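You operate a simulated robot arm through the tools that you are given. There is no shell and no other tool. Be economical: measure what you need, move in short steps, check, and stop when the job is done.

You are at the controls of a simulated two-armed robot. One attempt, no reset.

Task
Take the felt cap out of the white box, then shut and latch it.
Fine: hold the box still for both presses of its catch; lay the cap on the long table a palm's breadth in from the drawer edge, just to the book rest side of where the drawers meet.

The check looks at the end state, three seconds after you hand in, the way a careful person would. Anything else that was tipped, shoved, dropped, spilled or broken makes it a failure. Lids that push on must go on centred and level and be pressed home; caps that screw on are set level and turned clockwise until they are tight.

Robot
Two 7-joint arms with two-finger parallel grippers on one trunk, on a base that drives. Base frame: it is fixed to the floor where the robot stands at the start and does not move with it; the origin is under the middle of the robot, x ahead of it, y to its left, z up. Readings come in cm, rad, newtons and seconds.
The left shoulder is at the start at [7, 13.4, 115.1], the right one opposite. Places, roughly: box catch [50, 10, 70]; white box lid [50, 10, 80]; top of the long table [60, 10, 70]. Payload 1.57 kg a hand.
The tool frame of a hand sits at the grasp point between the pads (the TCP): z along the fingers, y along the line on which they close. The tips reach 3 cm beyond it. Largest opening 8 cm; finger width 1.7, thickness 1.2; the body of the gripper, 4 by 8.2 cm, starts 8 cm behind the TCP.
Orientation is told as [roll, pitch, yaw] about the base's x, y, z axes, in that order, counted from this pose: with the fingers straight down and closing along the base's y, the tool's x points along the base's -x, its y along +y and its z along -z.

Tools
- The arms move only by the tool apply_moves. It takes "left_rows", "right_rows" or both (then of equal length, played together; a hand with none holds still); each is a list of rows, each a list of 6 numbers: the shift along the tool's x, y, z in units of 50 mm (1.0 is 50 mm), then the turn, a rotation vector about the tool's x, y, z in units of 6 degrees (1.0 is 6 degrees). In form: [[tx, ty, tz, rx, ry, rz], ...]. A call has 1 to 10 rows; each row shifts and turns the commanded pose from where the row before left it, along the tool's axes as they then stand. "left_claw" and "right_claw" are, for a hand that has rows, the opening, from 0 (shut) to 1 (fully open), set as the call begins (left out, the last holds). A call with a number of a shift or a turn outside -1 to 1 is refused whole. Rows are played at 5 a second. More than 5 cm and 0.15 rad between two rows, or a gripper value outside its range, and nothing of the call is played. Where a pose cannot be reached the arm comes as near as it can. A force on the tool above 40 N (or 10 N above the force at the start of the call, whichever is more), or a blocked arm, ends the call early, and 0.2 s more pass. The fingers move at their own pace (about 15.3 cm/s each) and stop on an object; they squeeze with about 28 N. The grip force told is the motor's: it shows also when the fingers shut on nothing. Time passes only in rows, and 0.2 s behind the last, so rows that do not move let the fingers close. The reply holds the time, the measured pose of the TCP, the force on the tool along the base axes, the opening and the grip force, in the units named above and with some noise.
- Cameras (640 x 400 px; columns grow to the right, rows downward): "scene" is now at [12.13, 3.76, 135.74]; the picture's right is [0.40, -0.91, 0.00], its down [-0.68, -0.30, -0.67] and it looks along [0.61, 0.27, -0.75] (base axes); focal length 253 px, centre (320, 200). "left" rides on the left gripper at [7.2, 0.7, -12.2] in its tool frame; the picture's right is [-0.09, 1.00, 0.00], its down [-0.84, -0.08, -0.54] and it looks along [-0.54, -0.05, 0.84] (tool axes); focal length 238 px, centre (320, 200). "right" rides on the right gripper at [7.2, -0.7, -12.2] in its tool frame; the picture's right is [0.09, 1.00, 0.00], its down [-0.84, 0.08, -0.54] and it looks along [-0.54, 0.05, 0.84] (tool axes); focal length 238 px, centre (320, 200). There is no depth. A picture from a camera that has moved, and an enlarged one, comes with that camera's place and axes in the base frame and with its lens. The place of the scene camera against the robot may be out by one fixed shift of up to 1.2 cm in any direction.
- snapshot(camera): a new picture of that camera. It takes no simulated time.
- slide_trunk(by): slides the trunk up (or, below 0, down) by that many cm; the arms and the scene camera ride with it, the base frame stays. It gives what a move gives, with no picture.
- steer(legs): drives the robot by 1 to 6 legs, each [ahead, left, turn to the left] in cm, cm and rad, along the robot's own axes; the way and the turn of a leg run together, so that a leg with both is an arc; at most 150 cm and 3.142 rad a leg. The arms and the cameras ride along, it lands a little off, and it stops where it bumps. It gives what a move gives.
- aim_head(pan, tilt): turns the head with the scene camera to pan (to the left, within 1.501 rad either way) and tilt (down, from -0.506 to 1.204), counted from straight ahead of the robot. It gives what a move gives.
- inspect(camera, box): a new picture of the part [left, top, right, bottom] of that camera's present view, enlarged. It takes no simulated time.
- sign_off(): hands the job in; it is judged then, once.

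Work in short steps. Places have to be worked out from the pictures, the camera data and where the tool is seen: move nearer, look again, correct. Check each grasp and each placing, and mend what went wrong. You have 120 turns and 88 pictures in all, those below and enlarged ones among them. Open the grippers and draw the arms clear of the work before you hand the job in, unless the task says otherwise; then end with one line.

The tools are called as name(argument=value, ...) on one line, values as JSON. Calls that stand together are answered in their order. apply_moves: Moves the arms, as the interface text tells. Its arguments: {"type":"object","properties":{"left_rows":{"type":"array","items":{"type":"array","items":{"type":"number"}}},"left_claw":{"type":"number"},"right_rows":{"type":"array","items":{"type":"array","items":{"type":"number"}}},"right_claw":{"type":"number"}},"required":[]} The other tools are called the same way: slide_trunk (by) slides the trunk up or down; steer (legs) drives the base; aim_head (pan, tilt) turns the head that bears the scene camera; snapshot (camera) takes a picture; inspect (camera, box) takes an enlarged picture of a part of a camera's view; sign_off () hands the job in.

At the start:

```text
time_s: 0.0
left_eef_pos: [40.13, 36.2, 112.66]
left_ee_rot: [0.0, 0.0, 0.0]
left_wrist_force: [0.1, 0.8, -1.0]
left_width: 8.0
left_finger_force: 0.1
right_eef_pos: [43.48, -5.13, 107.02]
right_ee_rot: [0.001, -0.001, 0.0]
right_wrist_force: [0.0, 0.2, 0.1]
right_width: 7.99
right_finger_force: 0.1
trunk travel left (down, up): [-72.5, 21.5]
robot x, y, heading: [-0.07, 0.08, 0.001]
head pan, tilt: [0.417, 0.843]
```

scene: 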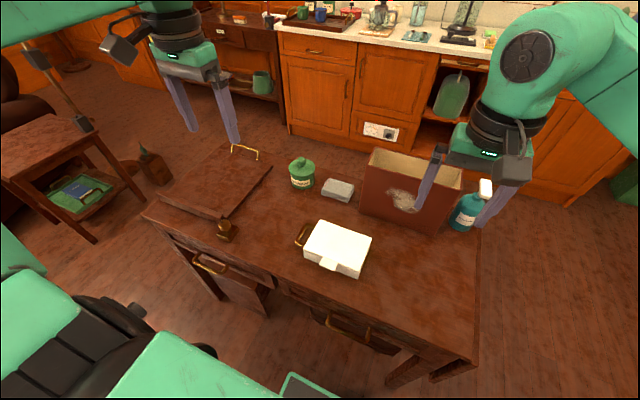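
right: 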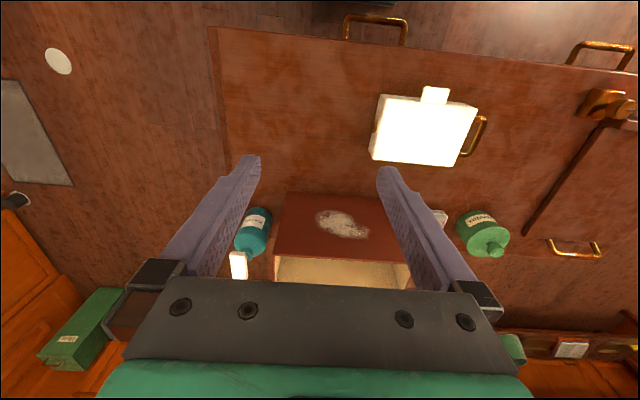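
left: 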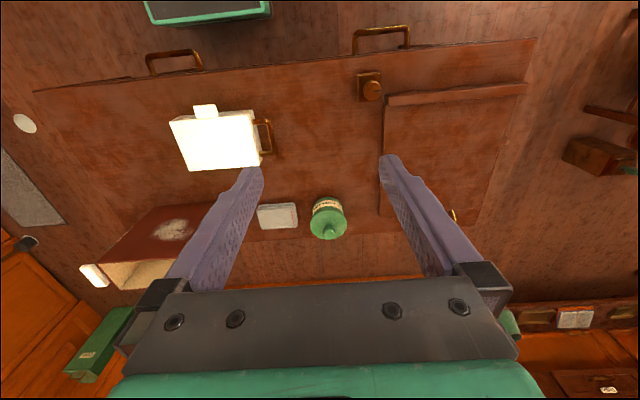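

I'll look closer at the white box, its catch and the table's drawer edge.

inspect(camera="scene", box=[270, 200, 400, 290])

inspect(camera="scene", box=[140, 140, 490, 380])

inspect(camera="right", box=[340, 60, 520, 180])

```text
4.44 times, centred on (335, 245) of scene
camera zoom: at [12.13, 3.76, 135.74], right [0.4, -0.91, 0.0], down [-0.68, -0.3, -0.67], along [0.61, 0.27, -0.75], focal length 1125 px, centre (253, 0)
```

zoom: 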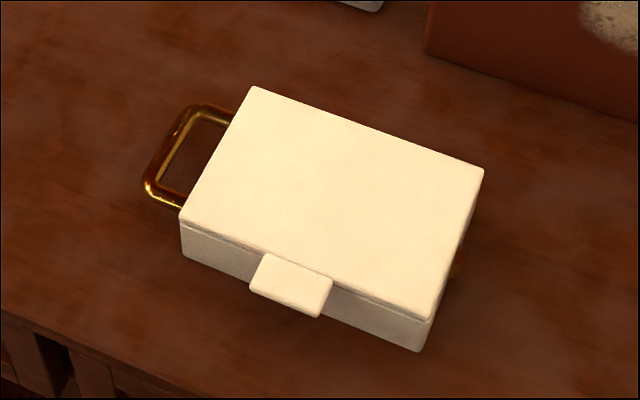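

```text
1.67 times, centred on (315, 260) of scene
camera zoom: at [12.13, 3.76, 135.74], right [0.4, -0.91, 0.0], down [-0.68, -0.3, -0.67], along [0.61, 0.27, -0.75], focal length 422 px, centre (328, 100)
```

zoom: 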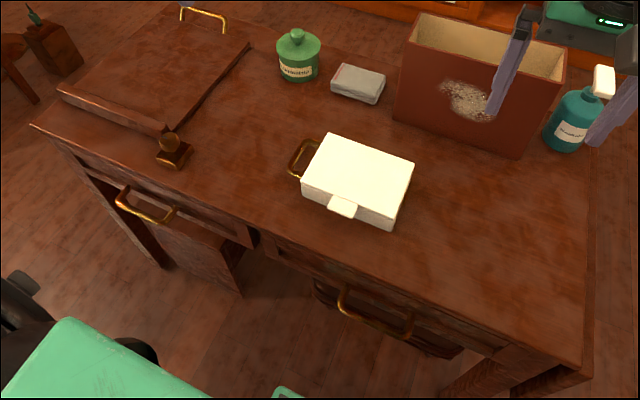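

```text
3.33 times, centred on (430, 120) of right
camera zoom: at [36.4, -5.97, 119.03], right [-0.09, 1.0, 0.0], down [0.84, 0.08, 0.54], along [0.54, 0.05, -0.84], focal length 794 px, centre (-47, 467)
```

zoom: 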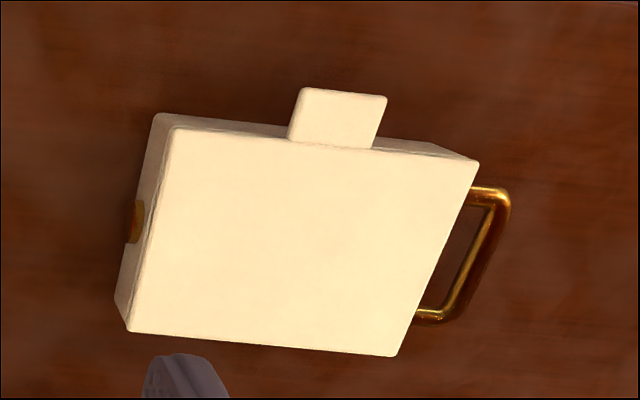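

The lid top works out at z≈75, the box at x 43–54 and y 6–22.6. The catch tab is near (41, 14.6), the handle's outer bar at y≈26.5, the table top at z≈69.4 with its edge at x≈35.2, and the drawers meet at y≈27. I'll lower the left hand to look closer at the handle.

apply_moves(left_rows=[[-0.1, -0.1, 0.9, 0, 0, 0], [-0.1, -0.1, 0.9, 0, 0, 0], [-0.1, -0.1, 0.9, 0, 0, 0], [-0.1, -0.1, 0.9, 0, 0, 0]], left_claw=0.5)

snapshot(camera="left")

```text
time_s: 1.0
left_eef_pos: [42.13, 33.89, 94.43]
left_ee_rot: [0.0, 0.001, -0.001]
left_wrist_force: [-1.0, 0.0, -0.2]
left_width: 3.99
left_finger_force: 0.0
right_eef_pos: [43.66, -5.18, 106.94]
right_ee_rot: [0.001, 0.002, -0.001]
right_wrist_force: [0.7, -0.6, -0.4]
right_width: 8.01
right_finger_force: 0.1
trunk travel left (down, up): [-72.5, 21.5]
robot x, y, heading: [-0.14, 0.2, -0.001]
head pan, tilt: [0.417, 0.843]
```

```text
81 pictures are left
camera left: at [34.9, 34.6, 106.66], right [0.09, 1.0, 0.0], down [0.84, -0.08, 0.54], along [0.54, -0.05, -0.84], focal length 238 px, centre (320, 200)
```

left: 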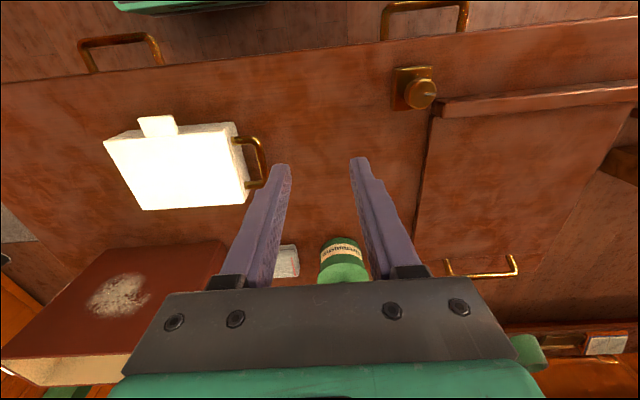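

I'll enlarge the box in this view.

inspect(camera="left", box=[96, 100, 288, 220])

```text
3.33 times, centred on (192, 160) of left
camera zoom: at [34.9, 34.6, 106.66], right [0.09, 1.0, 0.0], down [0.84, -0.08, 0.54], along [0.54, -0.05, -0.84], focal length 794 px, centre (747, 333)
```

zoom: 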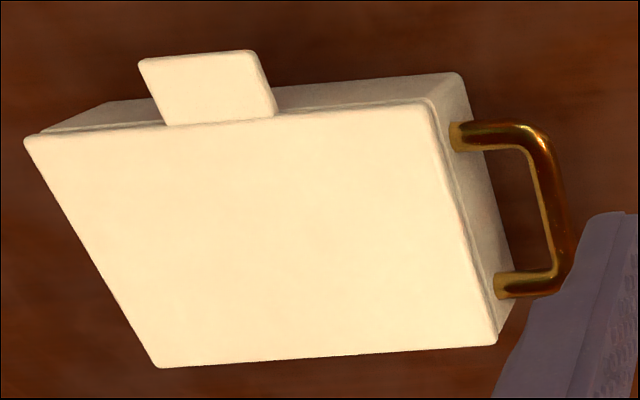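

The handle's outer bar is at about x 45–52, y 24.8, z 74 and lies horizontal. I'll bring the left hand above it, leaned 15° outward so its body clears the lid's swing, with the claw at 0.3.

apply_moves(left_rows=[[-0.41, -0.45, 0.78, 0, 0, 0], [-0.41, -0.45, 0.78, 0, 0, 0], [-0.41, -0.45, 0.78, 0, 0, 0], [0, 0, 0, 0.85, 0, 0], [0, 0, 0, 0.85, 0, 0], [0, 0, 0, 0.8, 0, 0]], left_claw=0.32)

snapshot(camera="left")

inspect(camera="right", box=[340, 60, 540, 185])

```text
time_s: 2.4
left_eef_pos: [48.25, 27.31, 82.73]
left_ee_rot: [-0.264, 0.0, 0.0]
left_wrist_force: [0.5, 0.5, -0.1]
left_width: 2.56
left_finger_force: 0.2
right_eef_pos: [43.6, -5.15, 106.88]
right_ee_rot: [0.0, -0.002, 0.0]
right_wrist_force: [0.2, 0.5, 0.5]
right_width: 8.01
right_finger_force: 0.0
trunk travel left (down, up): [-72.5, 21.5]
robot x, y, heading: [0.31, -0.17, 0.003]
head pan, tilt: [0.417, 0.843]
```

```text
79 pictures are left
camera left: at [41.13, 31.09, 94.43], right [0.09, 0.96, -0.26], down [0.84, 0.07, 0.54], along [0.54, -0.27, -0.8], focal length 238 px, centre (320, 200)
```

left: 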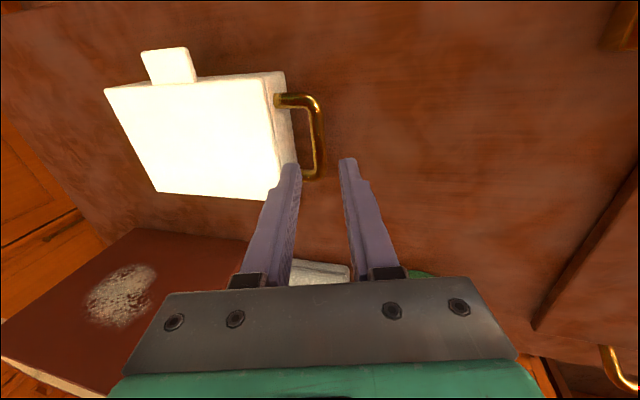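

```text
3.20 times, centred on (440, 122) of right
camera zoom: at [36.44, -5.97, 119.02], right [-0.09, 1.0, 0.0], down [0.84, 0.08, 0.54], along [0.54, 0.05, -0.84], focal length 763 px, centre (-64, 448)
```

zoom: 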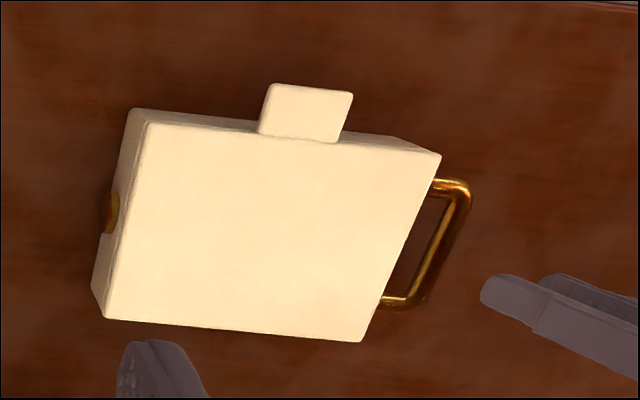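

The bar is about 0.45 cm to the box side of the tool axis. I'll correct that, come down 4.5 cm and look.

apply_moves(left_rows=[[0, -0.09, 0.2, 0, 0, 0], [0, 0, 0.3, 0, 0, 0], [0, 0, 0.4, 0, 0, 0]])

snapshot(camera="left")

inspect(camera="scene", box=[270, 180, 400, 290])

```text
time_s: 3.2
left_eef_pos: [47.54, 25.65, 79.28]
left_ee_rot: [-0.26, -0.003, 0.001]
left_wrist_force: [0.0, 0.1, 0.5]
left_width: 2.52
left_finger_force: 0.2
left hand out of reach, approached as far as the arm can: row 3
right_eef_pos: [43.58, -5.25, 106.88]
right_ee_rot: [0.0, -0.001, 0.0]
right_wrist_force: [0.1, 0.6, 0.2]
right_width: 8.0
right_finger_force: 0.1
trunk travel left (down, up): [-72.5, 21.5]
robot x, y, heading: [0.17, 0.04, -0.001]
head pan, tilt: [0.417, 0.843]
```

```text
77 pictures are left
camera left: at [40.41, 29.36, 90.91], right [0.09, 0.96, -0.26], down [0.84, 0.07, 0.55], along [0.54, -0.26, -0.8], focal length 238 px, centre (320, 200)
```

left: 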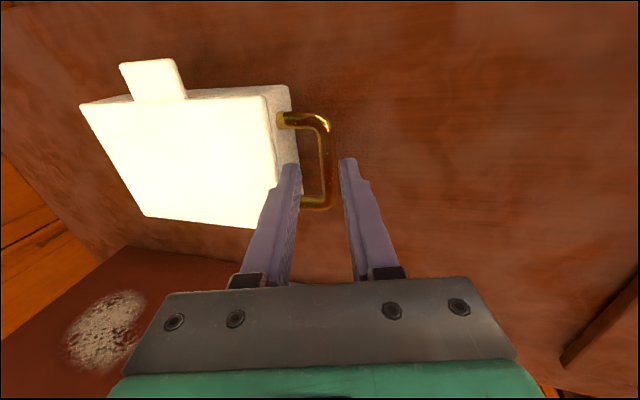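

```text
3.64 times, centred on (335, 235) of scene
camera zoom: at [12.15, 3.7, 135.74], right [0.4, -0.91, 0.0], down [-0.68, -0.3, -0.67], along [0.61, 0.27, -0.75], focal length 920 px, centre (266, 73)
```

zoom: 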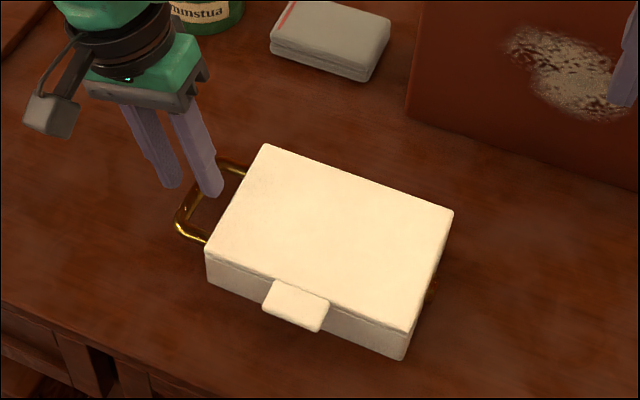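

The left arm is at its reach limit. I'll lift it back out, then drop the trunk 12 cm and drive 8 cm left so the box sits better for both hands.

apply_moves(left_rows=[[0, 0, -0.9, 0, 0, 0], [0, 0, -0.9, 0, 0, 0], [0, 0, -0.9, 0, 0, 0], [0, 0, -0.9, 0, 0, 0]])

slide_trunk(by=-12)

steer(legs=[[0, 8, 0]])

snapshot(camera="scene")

snapshot(camera="left")

```text
time_s: 4.2
left_eef_pos: [47.51, 30.34, 96.64]
left_ee_rot: [-0.262, -0.001, 0.0]
left_wrist_force: [-1.1, 0.1, -0.3]
left_width: 2.55
left_finger_force: 0.0
right_eef_pos: [43.56, -5.31, 106.86]
right_ee_rot: [0.001, 0.0, 0.001]
right_wrist_force: [0.0, -0.8, 0.2]
right_width: 8.02
right_finger_force: 0.0
trunk travel left (down, up): [-72.5, 21.5]
robot x, y, heading: [-0.32, -0.11, -0.001]
head pan, tilt: [0.417, 0.843]
```

```text
time_s: 5.7
left_eef_pos: [47.58, 30.29, 84.63]
left_ee_rot: [-0.263, 0.0, 0.0]
left_wrist_force: [0.7, -0.2, -0.1]
left_width: 2.57
left_finger_force: 0.0
right_eef_pos: [43.43, -5.09, 94.98]
right_ee_rot: [0.0, 0.0, 0.0]
right_wrist_force: [-0.3, -0.1, -0.9]
right_width: 7.98
right_finger_force: 0.0
trunk travel left (down, up): [-60.5, 33.5]
robot x, y, heading: [-0.11, 0.31, 0.002]
head pan, tilt: [0.417, 0.843]
```

```text
time_s: 6.8
left_eef_pos: [47.55, 38.22, 84.59]
left_ee_rot: [-0.263, 0.0, -0.001]
left_wrist_force: [-0.5, 0.2, 0.0]
left_width: 2.57
left_finger_force: 0.1
right_eef_pos: [43.52, 2.7, 94.95]
right_ee_rot: [-0.001, -0.001, 0.0]
right_wrist_force: [0.4, -0.2, 0.3]
right_width: 8.01
right_finger_force: 0.1
trunk travel left (down, up): [-60.5, 33.5]
robot x, y, heading: [-0.12, 7.99, -0.001]
head pan, tilt: [0.417, 0.843]
```

```text
75 pictures are left
camera scene: at [12.13, 11.64, 123.74], right [0.41, -0.91, 0.0], down [-0.68, -0.3, -0.67], along [0.61, 0.27, -0.75], focal length 253 px, centre (320, 200)
```

scene: 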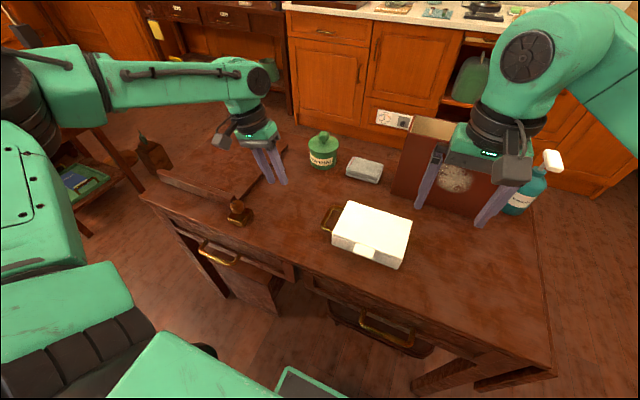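

```text
74 pictures are left
camera left: at [40.39, 41.9, 96.3], right [0.09, 0.96, -0.26], down [0.84, 0.07, 0.54], along [0.54, -0.27, -0.8], focal length 238 px, centre (320, 200)
```

left: 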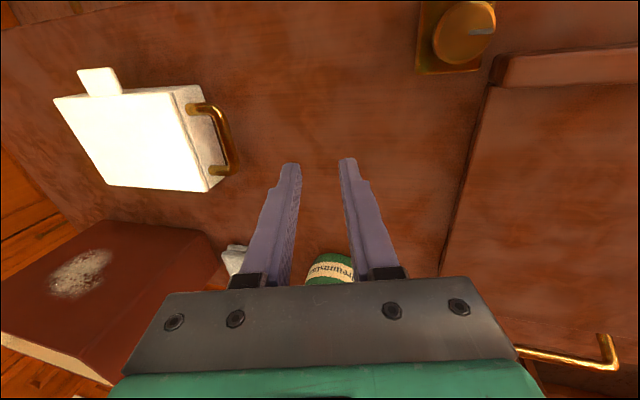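

Three sightlines put the bar at about (48, 25.0, 75). I'll move the left hand to 5 cm above it on the leaned axis.

apply_moves(left_rows=[[-0.03, -0.68, 0.2, 0, 0, 0], [-0.03, -0.68, 0.2, 0, 0, 0], [-0.03, -0.68, 0.3, 0, 0, 0], [0, 0, 0.5, 0, 0, 0], [0, 0, 0.3, 0, 0, 0]])

snapshot(camera="left")

inspect(camera="scene", box=[280, 150, 430, 280])

```text
time_s: 8.0
left_eef_pos: [48.01, 26.42, 79.82]
left_ee_rot: [-0.261, 0.002, 0.0]
left_wrist_force: [-0.8, 0.0, -0.8]
left_width: 2.56
left_finger_force: 0.1
right_eef_pos: [43.56, 2.59, 94.86]
right_ee_rot: [0.0, 0.0, -0.001]
right_wrist_force: [0.5, 0.0, 0.5]
right_width: 8.02
right_finger_force: 0.1
trunk travel left (down, up): [-60.5, 33.5]
robot x, y, heading: [-0.34, 7.56, -0.002]
head pan, tilt: [0.417, 0.843]
```

```text
73 pictures are left
camera left: at [40.82, 30.18, 91.54], right [0.09, 0.96, -0.26], down [0.84, 0.07, 0.54], along [0.54, -0.27, -0.8], focal length 238 px, centre (320, 200)
```

left: 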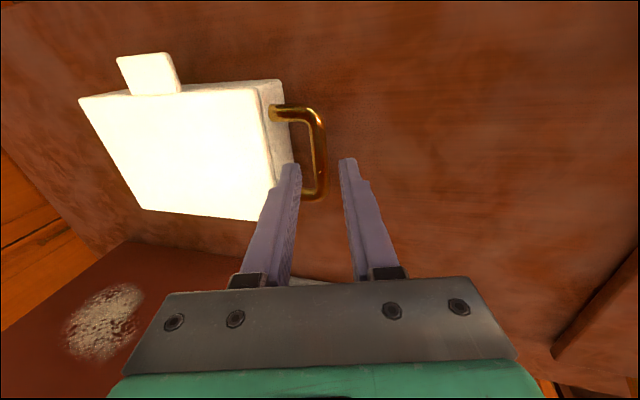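

```text
3.08 times, centred on (355, 215) of scene
camera zoom: at [12.15, 11.61, 123.74], right [0.41, -0.91, 0.0], down [-0.68, -0.3, -0.67], along [0.61, 0.27, -0.75], focal length 779 px, centre (212, 154)
```

zoom: 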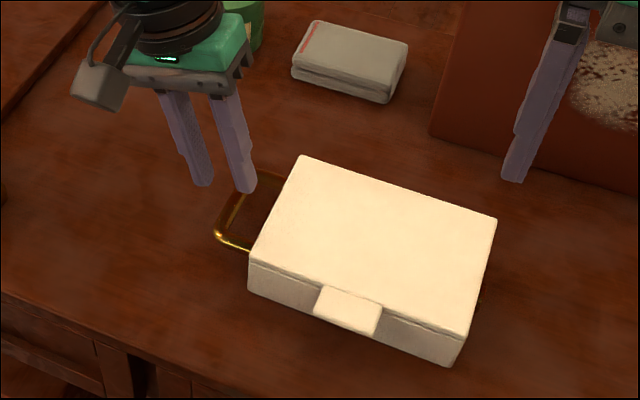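

The bar is centred between the fingertips. I'll go down 3.6 cm and close on it.

apply_moves(left_rows=[[0, 0, 0.24, 0, 0, 0], [0, 0, 0.24, 0, 0, 0], [0, 0, 0.24, 0, 0, 0]])

snapshot(camera="left")

```text
time_s: 8.8
left_eef_pos: [48.01, 25.53, 76.6]
left_ee_rot: [-0.262, 0.001, 0.001]
left_wrist_force: [0.1, 0.0, 0.8]
left_width: 2.58
left_finger_force: 0.0
right_eef_pos: [43.56, 2.63, 94.92]
right_ee_rot: [0.002, 0.0, -0.002]
right_wrist_force: [0.3, 0.1, -0.3]
right_width: 8.02
right_finger_force: 0.1
trunk travel left (down, up): [-60.5, 33.5]
robot x, y, heading: [0.04, 7.9, 0.001]
head pan, tilt: [0.417, 0.843]
```

```text
71 pictures are left
camera left: at [40.91, 29.21, 88.11], right [0.09, 0.96, -0.26], down [0.84, 0.07, 0.54], along [0.54, -0.27, -0.8], focal length 238 px, centre (320, 200)
```

left: 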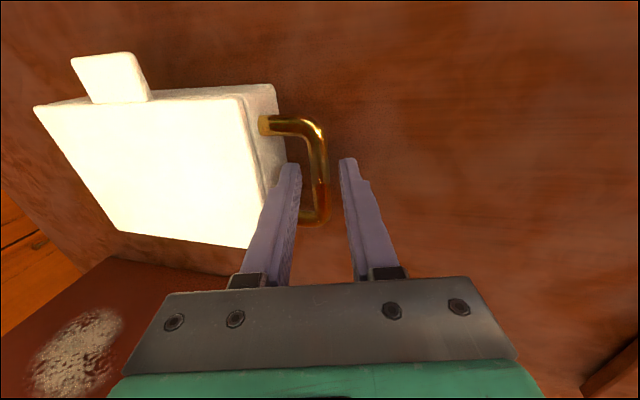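

I'll go in another 1.2 cm and close; the opening will tell whether the bar is held.

apply_moves(left_rows=[[0, 0, 0.12, 0, 0, 0], [0, 0, 0.12, 0, 0, 0]])

apply_moves(left_rows=[[0, 0, 0, 0, 0, 0], [0, 0, 0, 0, 0, 0]], left_claw=0.0)

snapshot(camera="left")

inspect(camera="scene", box=[280, 150, 430, 280])

```text
time_s: 9.3
left_eef_pos: [48.08, 25.09, 75.52]
left_ee_rot: [-0.264, -0.002, 0.0]
left_wrist_force: [-0.4, 3.1, 8.9]
left_width: 2.58
left_finger_force: 0.3
right_eef_pos: [43.49, 2.6, 95.04]
right_ee_rot: [0.001, -0.001, 0.0]
right_wrist_force: [-0.4, -0.5, 0.0]
right_width: 7.97
right_finger_force: 0.1
trunk travel left (down, up): [-60.5, 33.5]
robot x, y, heading: [0.11, 7.72, -0.001]
head pan, tilt: [0.417, 0.843]
```

```text
time_s: 9.9
left_eef_pos: [47.98, 24.99, 75.42]
left_ee_rot: [-0.262, -0.001, 0.001]
left_wrist_force: [-2.4, 0.2, 2.9]
left_width: 1.24
left_finger_force: 28.7
right_eef_pos: [43.43, 2.77, 94.94]
right_ee_rot: [-0.001, -0.001, 0.0]
right_wrist_force: [-0.4, -0.9, 0.2]
right_width: 8.0
right_finger_force: 0.1
trunk travel left (down, up): [-60.5, 33.5]
robot x, y, heading: [-0.22, 8.09, 0.002]
head pan, tilt: [0.417, 0.843]
```

```text
70 pictures are left
camera left: at [40.77, 28.81, 87.07], right [0.09, 0.96, -0.26], down [0.84, 0.07, 0.54], along [0.54, -0.27, -0.8], focal length 238 px, centre (320, 200)
```

left: 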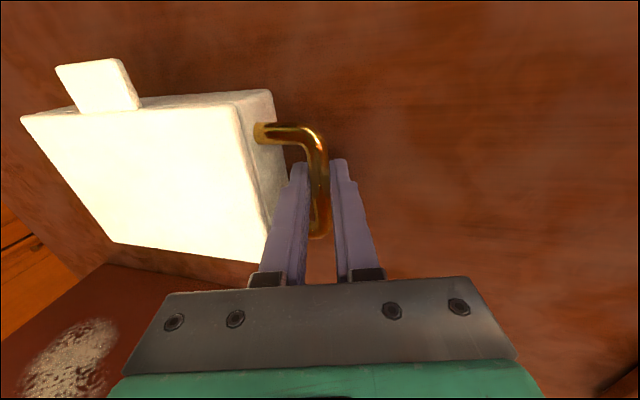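

```text
3.08 times, centred on (355, 215) of scene
camera zoom: at [12.02, 11.59, 123.75], right [0.41, -0.91, 0.0], down [-0.68, -0.3, -0.67], along [0.61, 0.27, -0.75], focal length 779 px, centre (212, 154)
```

zoom: 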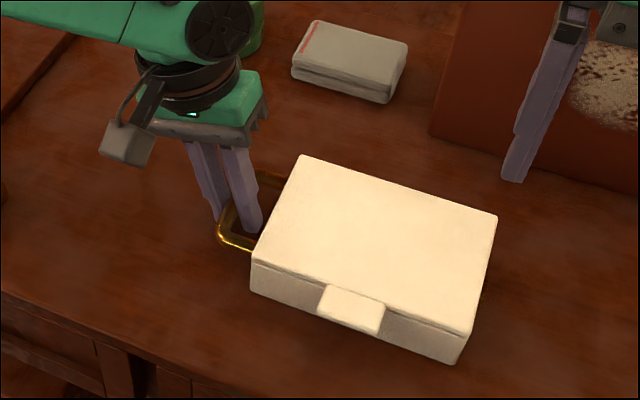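

The bar is held (1.24 cm at 28 N). Now I'll look at the catch with the right camera.

apply_moves(right_rows=[[0.3, 0.5, 0.5, 0, 0, 0], [0.3, 0.5, 0.5, 0, 0, 0], [0.3, 0.5, 0.5, 0, 0, 0]], right_claw=0.0)

snapshot(camera="right")

```text
time_s: 10.8
left_eef_pos: [47.98, 25.13, 75.43]
left_ee_rot: [-0.262, -0.002, -0.001]
left_wrist_force: [-1.6, -0.5, 1.6]
left_width: 1.21
left_finger_force: 28.3
right_eef_pos: [39.14, 10.35, 87.58]
right_ee_rot: [-0.001, -0.001, 0.001]
right_wrist_force: [-0.3, -0.2, 1.0]
right_width: 0.0
right_finger_force: 21.5
trunk travel left (down, up): [-60.5, 33.5]
robot x, y, heading: [0.17, 8.19, 0.001]
head pan, tilt: [0.417, 0.843]
```

```text
68 pictures are left
camera right: at [32.0, 9.5, 99.66], right [-0.09, 1.0, 0.0], down [0.84, 0.08, 0.54], along [0.54, 0.05, -0.84], focal length 238 px, centre (320, 200)
```

right: 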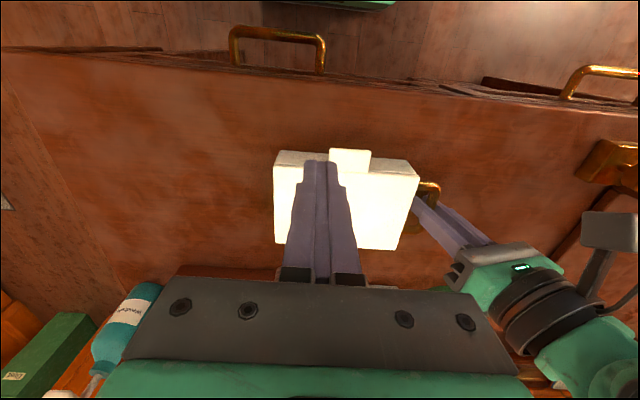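

inspect(camera="right", box=[260, 130, 452, 250])

inspect(camera="right", box=[400, 40, 560, 140])

```text
3.33 times, centred on (356, 190) of right
camera zoom: at [32.0, 9.5, 99.66], right [-0.09, 1.0, 0.0], down [0.84, 0.08, 0.54], along [0.54, 0.05, -0.84], focal length 794 px, centre (200, 233)
```

zoom: 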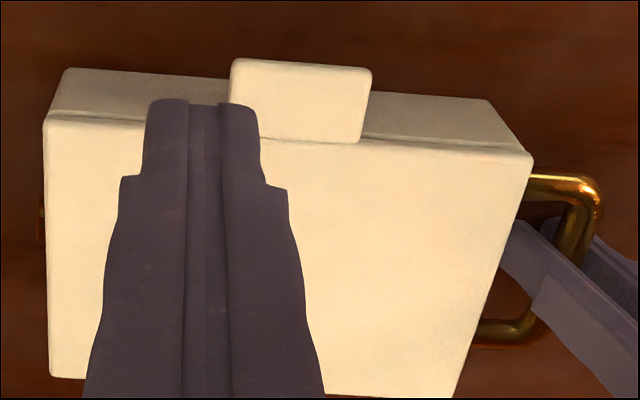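

```text
4.00 times, centred on (480, 90) of right
camera zoom: at [32.0, 9.5, 99.66], right [-0.09, 1.0, 0.0], down [0.84, 0.08, 0.54], along [0.54, 0.05, -0.84], focal length 953 px, centre (-320, 640)
```

zoom: 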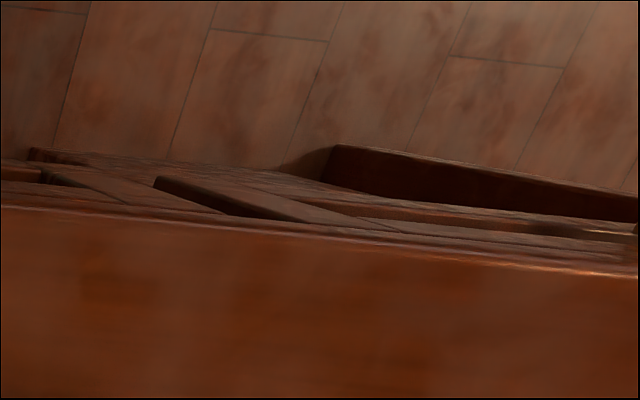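

The tab spans x 41–43.5, y 11.7–15.9 and sticks out in front of the lid. I'll place the closed right fingertips above it at (42.0, 13.8).

apply_moves(right_rows=[[-0.29, 0.34, 0.3, 0, 0, 0], [-0.29, 0.34, 0.5, 0, 0, 0], [0, 0, 0.5, 0, 0, 0]])

snapshot(camera="right")

inspect(camera="scene", box=[280, 150, 430, 280])

```text
time_s: 11.6
left_eef_pos: [48.06, 25.11, 75.44]
left_ee_rot: [-0.263, 0.001, 0.001]
left_wrist_force: [-1.6, -1.3, 3.0]
left_width: 1.22
left_finger_force: 28.1
right_eef_pos: [41.97, 13.58, 80.97]
right_ee_rot: [-0.002, 0.001, -0.001]
right_wrist_force: [-0.2, 0.1, 0.1]
right_width: 0.02
right_finger_force: 21.3
trunk travel left (down, up): [-60.5, 33.5]
robot x, y, heading: [0.07, 7.65, 0.003]
head pan, tilt: [0.417, 0.843]
```

```text
65 pictures are left
camera right: at [34.88, 12.9, 93.05], right [-0.09, 1.0, 0.0], down [0.84, 0.08, 0.54], along [0.54, 0.05, -0.84], focal length 238 px, centre (320, 200)
```

right: 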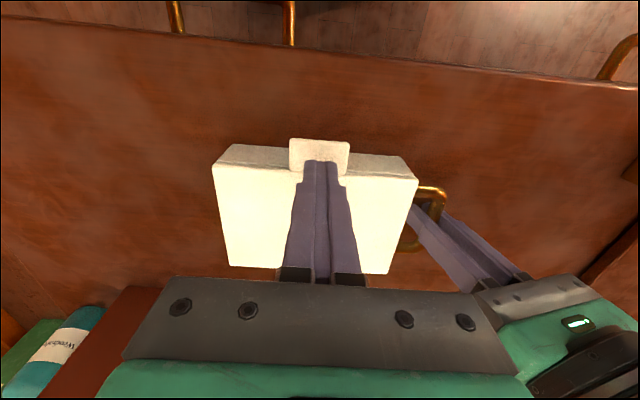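

```text
3.08 times, centred on (355, 215) of scene
camera zoom: at [12.07, 11.59, 123.75], right [0.41, -0.91, 0.0], down [-0.68, -0.3, -0.67], along [0.61, 0.27, -0.75], focal length 779 px, centre (212, 154)
```

zoom: 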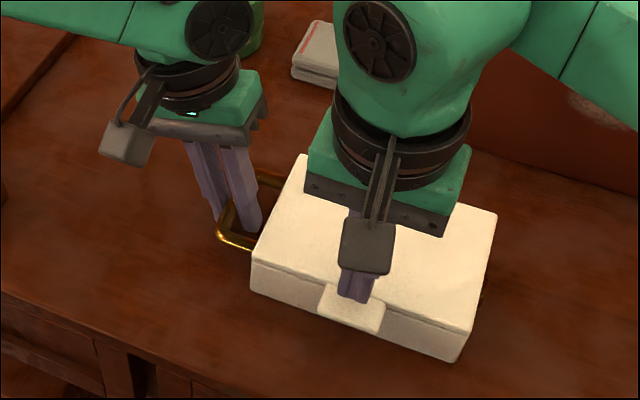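

The tips are over the tab. I'll ease down in small steps and watch the force.

apply_moves(right_rows=[[0.05, 0.04, 0.2, 0, 0, 0], [0, 0, 0.1, 0, 0, 0], [0, 0, 0.06, 0, 0, 0], [0, 0, 0.06, 0, 0, 0], [0, 0, 0.06, 0, 0, 0]])

snapshot(camera="right")

```text
time_s: 12.3
left_eef_pos: [47.88, 25.17, 75.4]
left_ee_rot: [-0.261, -0.004, -0.001]
left_wrist_force: [-1.3, 2.1, 7.4]
left_width: 1.24
left_finger_force: 28.4
right_eef_pos: [41.58, 13.8, 79.77]
right_ee_rot: [0.008, -0.005, 0.002]
right_wrist_force: [-0.7, -4.1, 8.9]
right_width: 0.04
right_finger_force: 21.3
trunk travel left (down, up): [-60.5, 33.5]
robot x, y, heading: [-0.26, 7.56, 0.004]
head pan, tilt: [0.417, 0.843]
stopped in row 3 (right hand): the force on the tool passed its limit (the readings are from after the stop); the commanded pose is now the measured one
```

```text
63 pictures are left
camera right: at [34.49, 12.96, 91.85], right [-0.09, 1.0, 0.01], down [0.83, 0.08, 0.55], along [0.54, 0.06, -0.84], focal length 238 px, centre (320, 200)
```

right: 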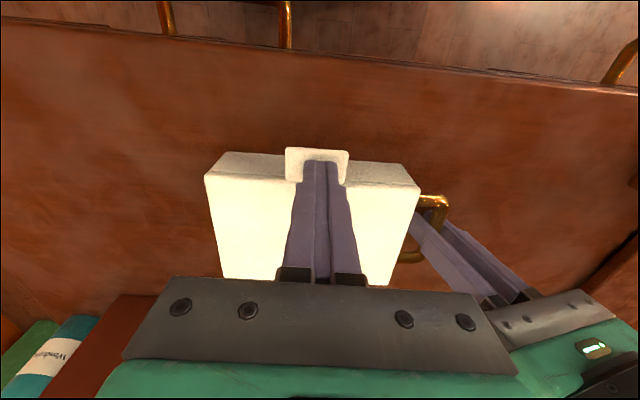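

Contact came at tip z≈76.8 with a hard push. I'll lift up and see whether the lid released.

apply_moves(right_rows=[[0, 0, -0.3, 0, 0, 0], [0.3, 0, -0.5, 0, 0, 0]])

snapshot(camera="right")

inspect(camera="scene", box=[280, 150, 430, 280])

```text
time_s: 12.9
left_eef_pos: [47.91, 25.25, 75.3]
left_ee_rot: [-0.26, -0.002, 0.002]
left_wrist_force: [-4.7, 1.5, 7.3]
left_width: 1.25
left_finger_force: 27.6
right_eef_pos: [40.21, 13.94, 83.55]
right_ee_rot: [0.003, -0.003, 0.003]
right_wrist_force: [-0.1, 0.0, 0.0]
right_width: 0.0
right_finger_force: 21.9
trunk travel left (down, up): [-60.5, 33.5]
robot x, y, heading: [0.03, 7.92, 0.004]
head pan, tilt: [0.417, 0.843]
```

```text
62 pictures are left
camera right: at [32.93, 13.08, 95.74], right [-0.09, 1.0, 0.0], down [0.83, 0.08, 0.55], along [0.54, 0.06, -0.84], focal length 238 px, centre (320, 200)
```

right: 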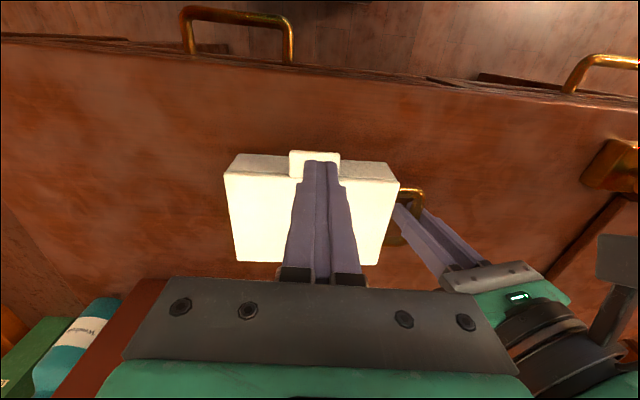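

```text
3.08 times, centred on (355, 215) of scene
camera zoom: at [11.96, 11.61, 123.75], right [0.41, -0.91, 0.0], down [-0.68, -0.3, -0.67], along [0.61, 0.27, -0.75], focal length 779 px, centre (212, 154)
```

zoom: 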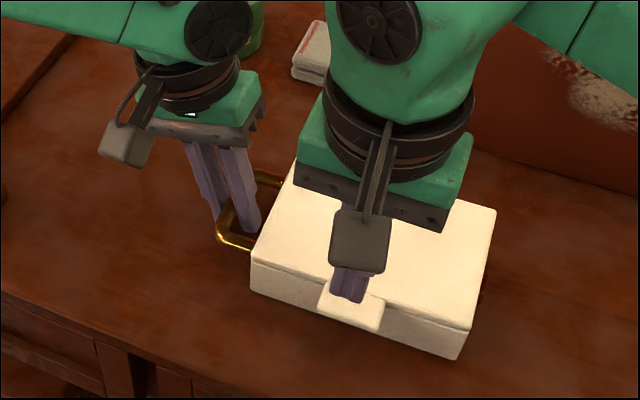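

The lid is still shut. I'll get a lower side view of the catch by drawing the right hand back and pitching it up.

apply_moves(right_rows=[[0.7, 0, -0.2, 0, 0, 0], [0.8, 0, 0, 0, 0, 0], [0.7, 0, 0, 0, -1, 0], [0, 0, 0, 0, -1, 0], [0, 0, 0, 0, -1, 0], [0, 0, 0, 0, -1, 0], [0, 0, 0, 0, -1, 0]])

snapshot(camera="right")

```text
time_s: 14.5
left_eef_pos: [48.06, 25.24, 75.37]
left_ee_rot: [-0.26, -0.001, -0.001]
left_wrist_force: [-2.3, 0.5, 4.8]
left_width: 1.22
left_finger_force: 28.1
right_eef_pos: [29.21, 13.96, 84.63]
right_ee_rot: [0.009, -0.527, -0.001]
right_wrist_force: [-0.2, -1.1, -0.1]
right_width: 0.0
right_finger_force: 21.4
trunk travel left (down, up): [-60.5, 33.5]
robot x, y, heading: [0.07, 7.54, 0.003]
head pan, tilt: [0.417, 0.843]
```

```text
60 pictures are left
camera right: at [16.88, 13.05, 91.47], right [-0.08, 1.0, -0.04], down [0.45, 0.07, 0.89], along [0.89, 0.05, -0.45], focal length 238 px, centre (320, 200)
```

right: 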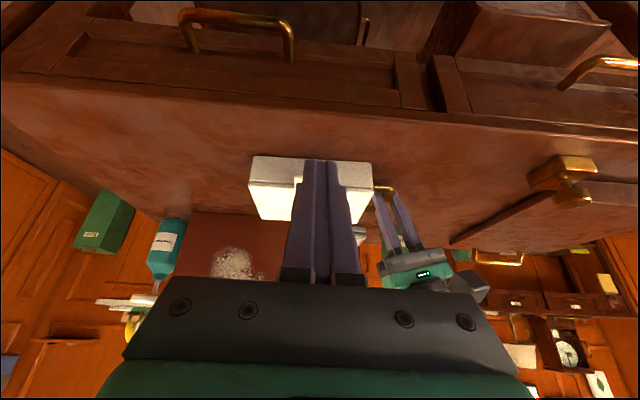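

apply_moves(right_rows=[[0, -0.9, 0.3, 0, 0, 0], [0, -0.6, 0.3, 0, 0, 0]])

inspect(camera="right", box=[280, 60, 472, 240])

```text
time_s: 15.1
left_eef_pos: [48.08, 25.13, 75.38]
left_ee_rot: [-0.26, -0.003, 0.001]
left_wrist_force: [-1.9, -0.1, 5.5]
left_width: 1.23
left_finger_force: 28.3
right_eef_pos: [30.58, 6.2, 81.95]
right_ee_rot: [0.007, -0.529, -0.002]
right_wrist_force: [0.5, 0.3, 0.8]
right_width: 0.0
right_finger_force: 20.9
trunk travel left (down, up): [-60.5, 33.5]
robot x, y, heading: [0.07, 7.84, 0.002]
head pan, tilt: [0.417, 0.843]
```

```text
2.22 times, centred on (376, 150) of right
camera zoom: at [18.31, 5.39, 88.74], right [-0.08, 1.0, -0.04], down [0.45, 0.07, 0.89], along [0.89, 0.05, -0.45], focal length 530 px, centre (196, 311)
```

zoom: 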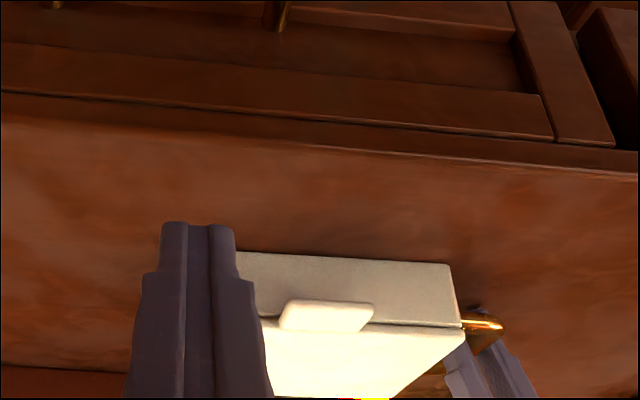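

The tab is a horizontal ledge sticking out from the lid seam, so it must be pressed down. I'll go back above it and press slowly in 1 mm steps.

apply_moves(right_rows=[[0, 0.75, -0.2, 0, 1, 0], [0, 0.75, -0.2, 0, 1, 0], [0, 0, 0, 0, 1, 0], [0, 0, 0, 0, 1, 0], [0, 0, 0, 0, 1, 0]])

```text
time_s: 16.3
left_eef_pos: [47.98, 25.16, 75.36]
left_ee_rot: [-0.261, -0.002, 0.002]
left_wrist_force: [0.5, 1.5, 6.9]
left_width: 1.24
left_finger_force: 27.8
right_eef_pos: [29.8, 13.87, 83.8]
right_ee_rot: [0.006, -0.002, 0.003]
right_wrist_force: [-0.1, 1.5, -0.3]
right_width: 0.0
right_finger_force: 21.5
trunk travel left (down, up): [-60.5, 33.5]
robot x, y, heading: [-0.3, 7.88, 0.002]
head pan, tilt: [0.417, 0.843]
```

apply_moves(right_rows=[[-0.8, 0, 0, 0, 0, 0], [-0.8, 0, 0, 0, 0, 0], [-0.84, 0, 0.2, 0, 0, 0], [0, 0, 0.3, 0, 0, 0], [0, 0, 0.1, 0, 0, 0]])

apply_moves(right_rows=[[0, 0, 0.04, 0, 0, 0], [0, 0, 0.03, 0, 0, 0], [0, 0, 0.02, 0, 0, 0], [0, 0, 0.02, 0, 0, 0], [0, 0, 0.02, 0, 0, 0], [0, 0, 0.02, 0, 0, 0], [0, 0, 0.02, 0, 0, 0], [0, 0, 0.02, 0, 0, 0], [0, 0, 0.02, 0, 0, 0]])

```text
time_s: 17.5
left_eef_pos: [48.01, 25.18, 75.34]
left_ee_rot: [-0.26, -0.002, 0.0]
left_wrist_force: [0.4, 1.4, 7.2]
left_width: 1.23
left_finger_force: 28.2
right_eef_pos: [42.0, 13.92, 80.74]
right_ee_rot: [0.006, -0.003, 0.001]
right_wrist_force: [0.5, -0.5, 0.0]
right_width: 0.01
right_finger_force: 21.3
trunk travel left (down, up): [-60.5, 33.5]
robot x, y, heading: [0.13, 7.92, 0.001]
head pan, tilt: [0.417, 0.843]
```

```text
time_s: 19.5
left_eef_pos: [47.91, 25.19, 75.4]
left_ee_rot: [-0.26, -0.003, 0.0]
left_wrist_force: [2.1, 0.5, 5.9]
left_width: 1.23
left_finger_force: 27.8
right_eef_pos: [42.05, 13.85, 79.83]
right_ee_rot: [0.008, -0.002, 0.002]
right_wrist_force: [-1.2, -2.3, 4.8]
right_width: 0.0
right_finger_force: 21.3
trunk travel left (down, up): [-60.5, 33.5]
robot x, y, heading: [0.29, 7.86, 0.002]
head pan, tilt: [0.417, 0.843]
```

Contact at z≈79.8 with about 5 N. I'll keep pressing slowly.

apply_moves(right_rows=[[0, 0, 0.02, 0, 0, 0], [0, 0, 0.02, 0, 0, 0], [0, 0, 0.02, 0, 0, 0], [0, 0, 0.02, 0, 0, 0], [0, 0, 0.02, 0, 0, 0]])

snapshot(camera="right")

```text
time_s: 20.4
left_eef_pos: [47.9, 25.17, 75.48]
left_ee_rot: [-0.258, -0.004, 0.002]
left_wrist_force: [-1.4, 1.6, 6.9]
left_width: 1.21
left_finger_force: 28.2
right_eef_pos: [42.01, 13.8, 79.82]
right_ee_rot: [0.011, -0.008, 0.002]
right_wrist_force: [-1.8, -4.4, 7.8]
right_width: 0.0
right_finger_force: 21.4
trunk travel left (down, up): [-60.5, 33.5]
robot x, y, heading: [-0.4, 7.96, 0.006]
head pan, tilt: [0.417, 0.843]
stopped in row 4 (right hand): the force on the tool passed its limit (the readings are from after the stop); the commanded pose is now the measured one
```

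```text
58 pictures are left
camera right: at [34.78, 12.92, 91.85], right [-0.09, 1.0, 0.01], down [0.83, 0.07, 0.55], along [0.55, 0.06, -0.84], focal length 238 px, centre (320, 200)
```

right: 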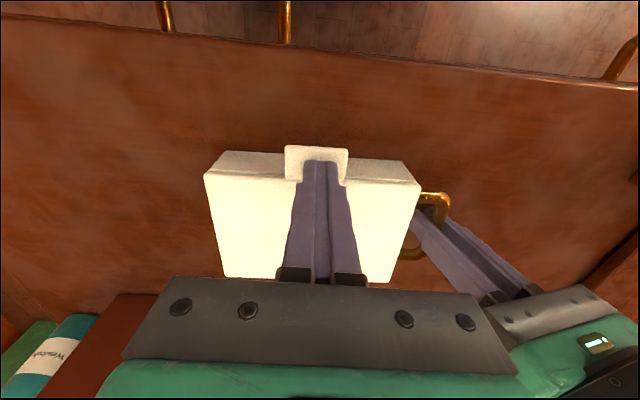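

The press over 40 N moved nothing, and the image suggests the fingers were partly on the lid's edge. I'll back off and press nearer the tab's outer end.

apply_moves(right_rows=[[0, 0, -0.1, 0, 0, 0], [0.2, 0.02, 0, 0, 0, 0], [0, 0, 0.06, 0, 0, 0], [0, 0, 0.02, 0, 0, 0], [0, 0, 0.02, 0, 0, 0], [0, 0, 0.02, 0, 0, 0], [0, 0, 0.02, 0, 0, 0], [0, 0, 0.02, 0, 0, 0], [0, 0, 0.02, 0, 0, 0], [0, 0, 0.02, 0, 0, 0]])

inspect(camera="right", box=[200, 120, 440, 290])

```text
time_s: 22.2
left_eef_pos: [47.96, 25.18, 75.48]
left_ee_rot: [-0.256, -0.005, 0.002]
left_wrist_force: [-3.0, 3.5, 9.0]
left_width: 1.23
left_finger_force: 28.2
right_eef_pos: [40.9, 13.84, 79.83]
right_ee_rot: [0.012, -0.009, 0.0]
right_wrist_force: [-3.0, -4.4, 9.7]
right_width: 0.0
right_finger_force: 21.0
trunk travel left (down, up): [-60.5, 33.5]
robot x, y, heading: [0.11, 7.31, -0.006]
head pan, tilt: [0.417, 0.843]
stopped in row 8 (right hand): the force on the tool passed its limit (the readings are from after the stop); the commanded pose is now the measured one
```

```text
2.35 times, centred on (320, 205) of right
camera zoom: at [33.77, 13.0, 91.82], right [-0.09, 1.0, 0.01], down [0.83, 0.07, 0.55], along [0.55, 0.06, -0.84], focal length 561 px, centre (320, 188)
```

zoom: 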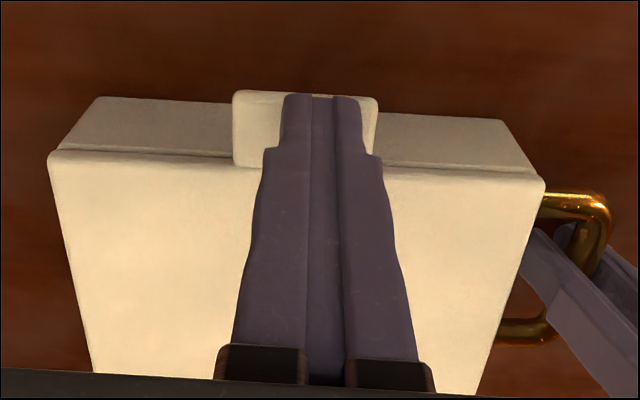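

The fingers are squarely on the tab and 40 N down does nothing, so the catch is likely pressed inward toward the box. I'll come in front of the tab, lower the tips to its height and push along +x slowly.

apply_moves(right_rows=[[0, 0, -0.2, 0, 0, 0], [0.5, 0, 0, 0, 0, 0], [0, 0, 0.5, 0, 0, 0], [0, 0, 0.16, 0, 0, 0]])

inspect(camera="right", box=[200, 120, 440, 290])

```text
time_s: 23.2
left_eef_pos: [47.95, 25.23, 75.25]
left_ee_rot: [-0.258, -0.003, 0.001]
left_wrist_force: [-7.4, -1.0, 12.0]
left_width: 1.24
left_finger_force: 27.9
right_eef_pos: [38.62, 13.98, 77.38]
right_ee_rot: [0.012, -0.007, 0.001]
right_wrist_force: [-0.7, 0.3, 0.9]
right_width: 0.0
right_finger_force: 21.5
trunk travel left (down, up): [-60.5, 33.5]
robot x, y, heading: [-0.09, 7.98, -0.005]
head pan, tilt: [0.417, 0.843]
```

```text
2.35 times, centred on (320, 205) of right
camera zoom: at [31.36, 13.0, 89.45], right [-0.09, 1.0, 0.01], down [0.83, 0.07, 0.55], along [0.55, 0.06, -0.84], focal length 561 px, centre (320, 188)
```

zoom: 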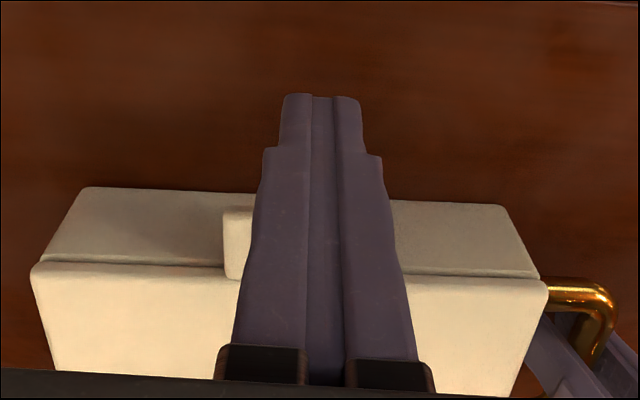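

apply_moves(right_rows=[[-0.06, 0, 0, 0, 0, 0], [-0.06, 0, 0, 0, 0, 0], [-0.04, 0, 0, 0, 0, 0], [-0.03, 0, 0, 0, 0, 0], [-0.03, 0, 0, 0, 0, 0], [-0.03, 0, 0, 0, 0, 0], [-0.03, 0, 0, 0, 0, 0], [-0.03, 0, 0, 0, 0, 0], [-0.03, 0, 0, 0, 0, 0], [-0.03, 0, 0, 0, 0, 0]])

inspect(camera="right", box=[200, 120, 440, 290])

```text
time_s: 25.4
left_eef_pos: [48.27, 25.33, 75.42]
left_ee_rot: [-0.257, -0.009, 0.004]
left_wrist_force: [12.0, 4.3, 6.0]
left_width: 1.28
left_finger_force: 27.9
right_eef_pos: [40.55, 13.94, 77.34]
right_ee_rot: [0.01, -0.006, 0.003]
right_wrist_force: [-12.9, -8.3, 1.6]
right_width: 0.01
right_finger_force: 21.0
trunk travel left (down, up): [-60.5, 33.5]
robot x, y, heading: [-0.13, 7.87, 0.007]
head pan, tilt: [0.417, 0.843]
```

```text
2.35 times, centred on (320, 205) of right
camera zoom: at [33.3, 13.0, 89.39], right [-0.09, 1.0, 0.01], down [0.83, 0.07, 0.55], along [0.54, 0.06, -0.84], focal length 561 px, centre (320, 188)
```

zoom: 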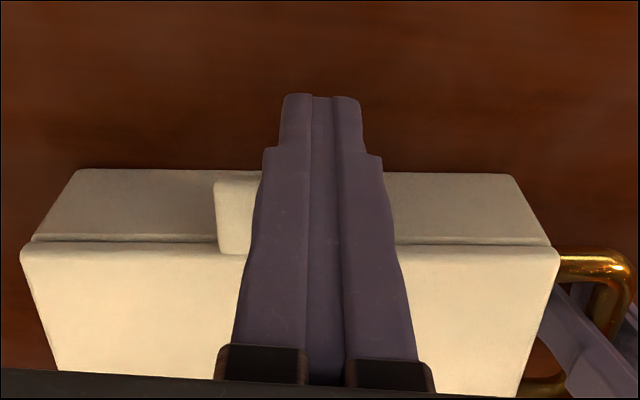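

The push reads 13 N and the tab hasn't gone in yet, while the box is mostly held. I'll push a bit further.

apply_moves(right_rows=[[-0.03, 0, 0, 0, 0, 0], [-0.03, 0, 0, 0, 0, 0], [-0.03, 0, 0, 0, 0, 0], [-0.03, 0, 0, 0, 0, 0]])

snapshot(camera="right")

inspect(camera="scene", box=[280, 150, 430, 280])

```text
time_s: 26.4
left_eef_pos: [48.15, 25.14, 75.37]
left_ee_rot: [-0.257, -0.008, 0.002]
left_wrist_force: [19.1, 7.6, 10.6]
left_width: 1.38
left_finger_force: 27.9
right_eef_pos: [40.9, 13.88, 77.28]
right_ee_rot: [0.011, -0.006, 0.002]
right_wrist_force: [-14.8, -10.1, 2.8]
right_width: 0.0
right_finger_force: 21.4
trunk travel left (down, up): [-60.5, 33.5]
robot x, y, heading: [0.15, 8.19, 0.005]
head pan, tilt: [0.417, 0.843]
```

```text
54 pictures are left
camera right: at [33.85, 12.93, 89.38], right [-0.09, 1.0, 0.01], down [0.83, 0.07, 0.55], along [0.54, 0.06, -0.84], focal length 238 px, centre (320, 200)
```

right: 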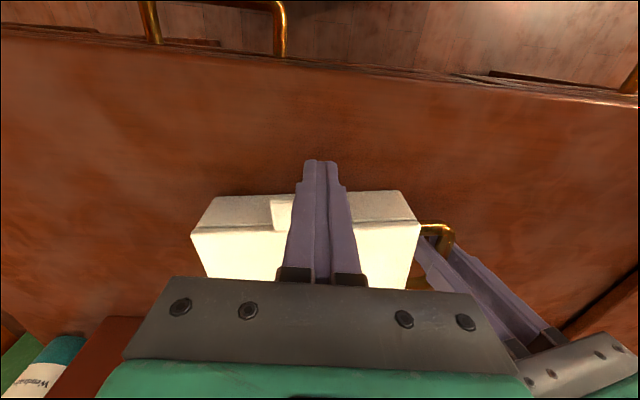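

```text
3.08 times, centred on (355, 215) of scene
camera zoom: at [12.01, 11.43, 123.77], right [0.4, -0.91, 0.0], down [-0.68, -0.3, -0.67], along [0.61, 0.27, -0.75], focal length 779 px, centre (212, 154)
```

zoom: 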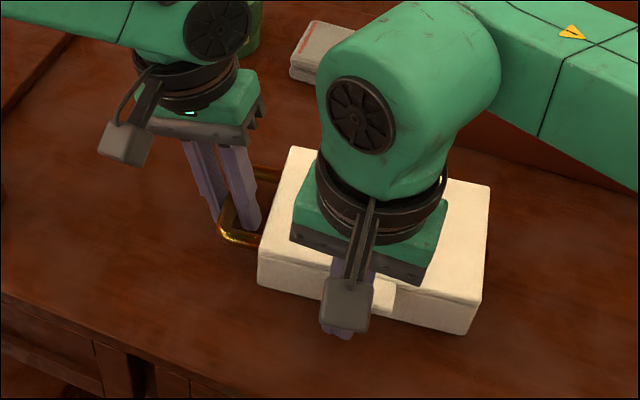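

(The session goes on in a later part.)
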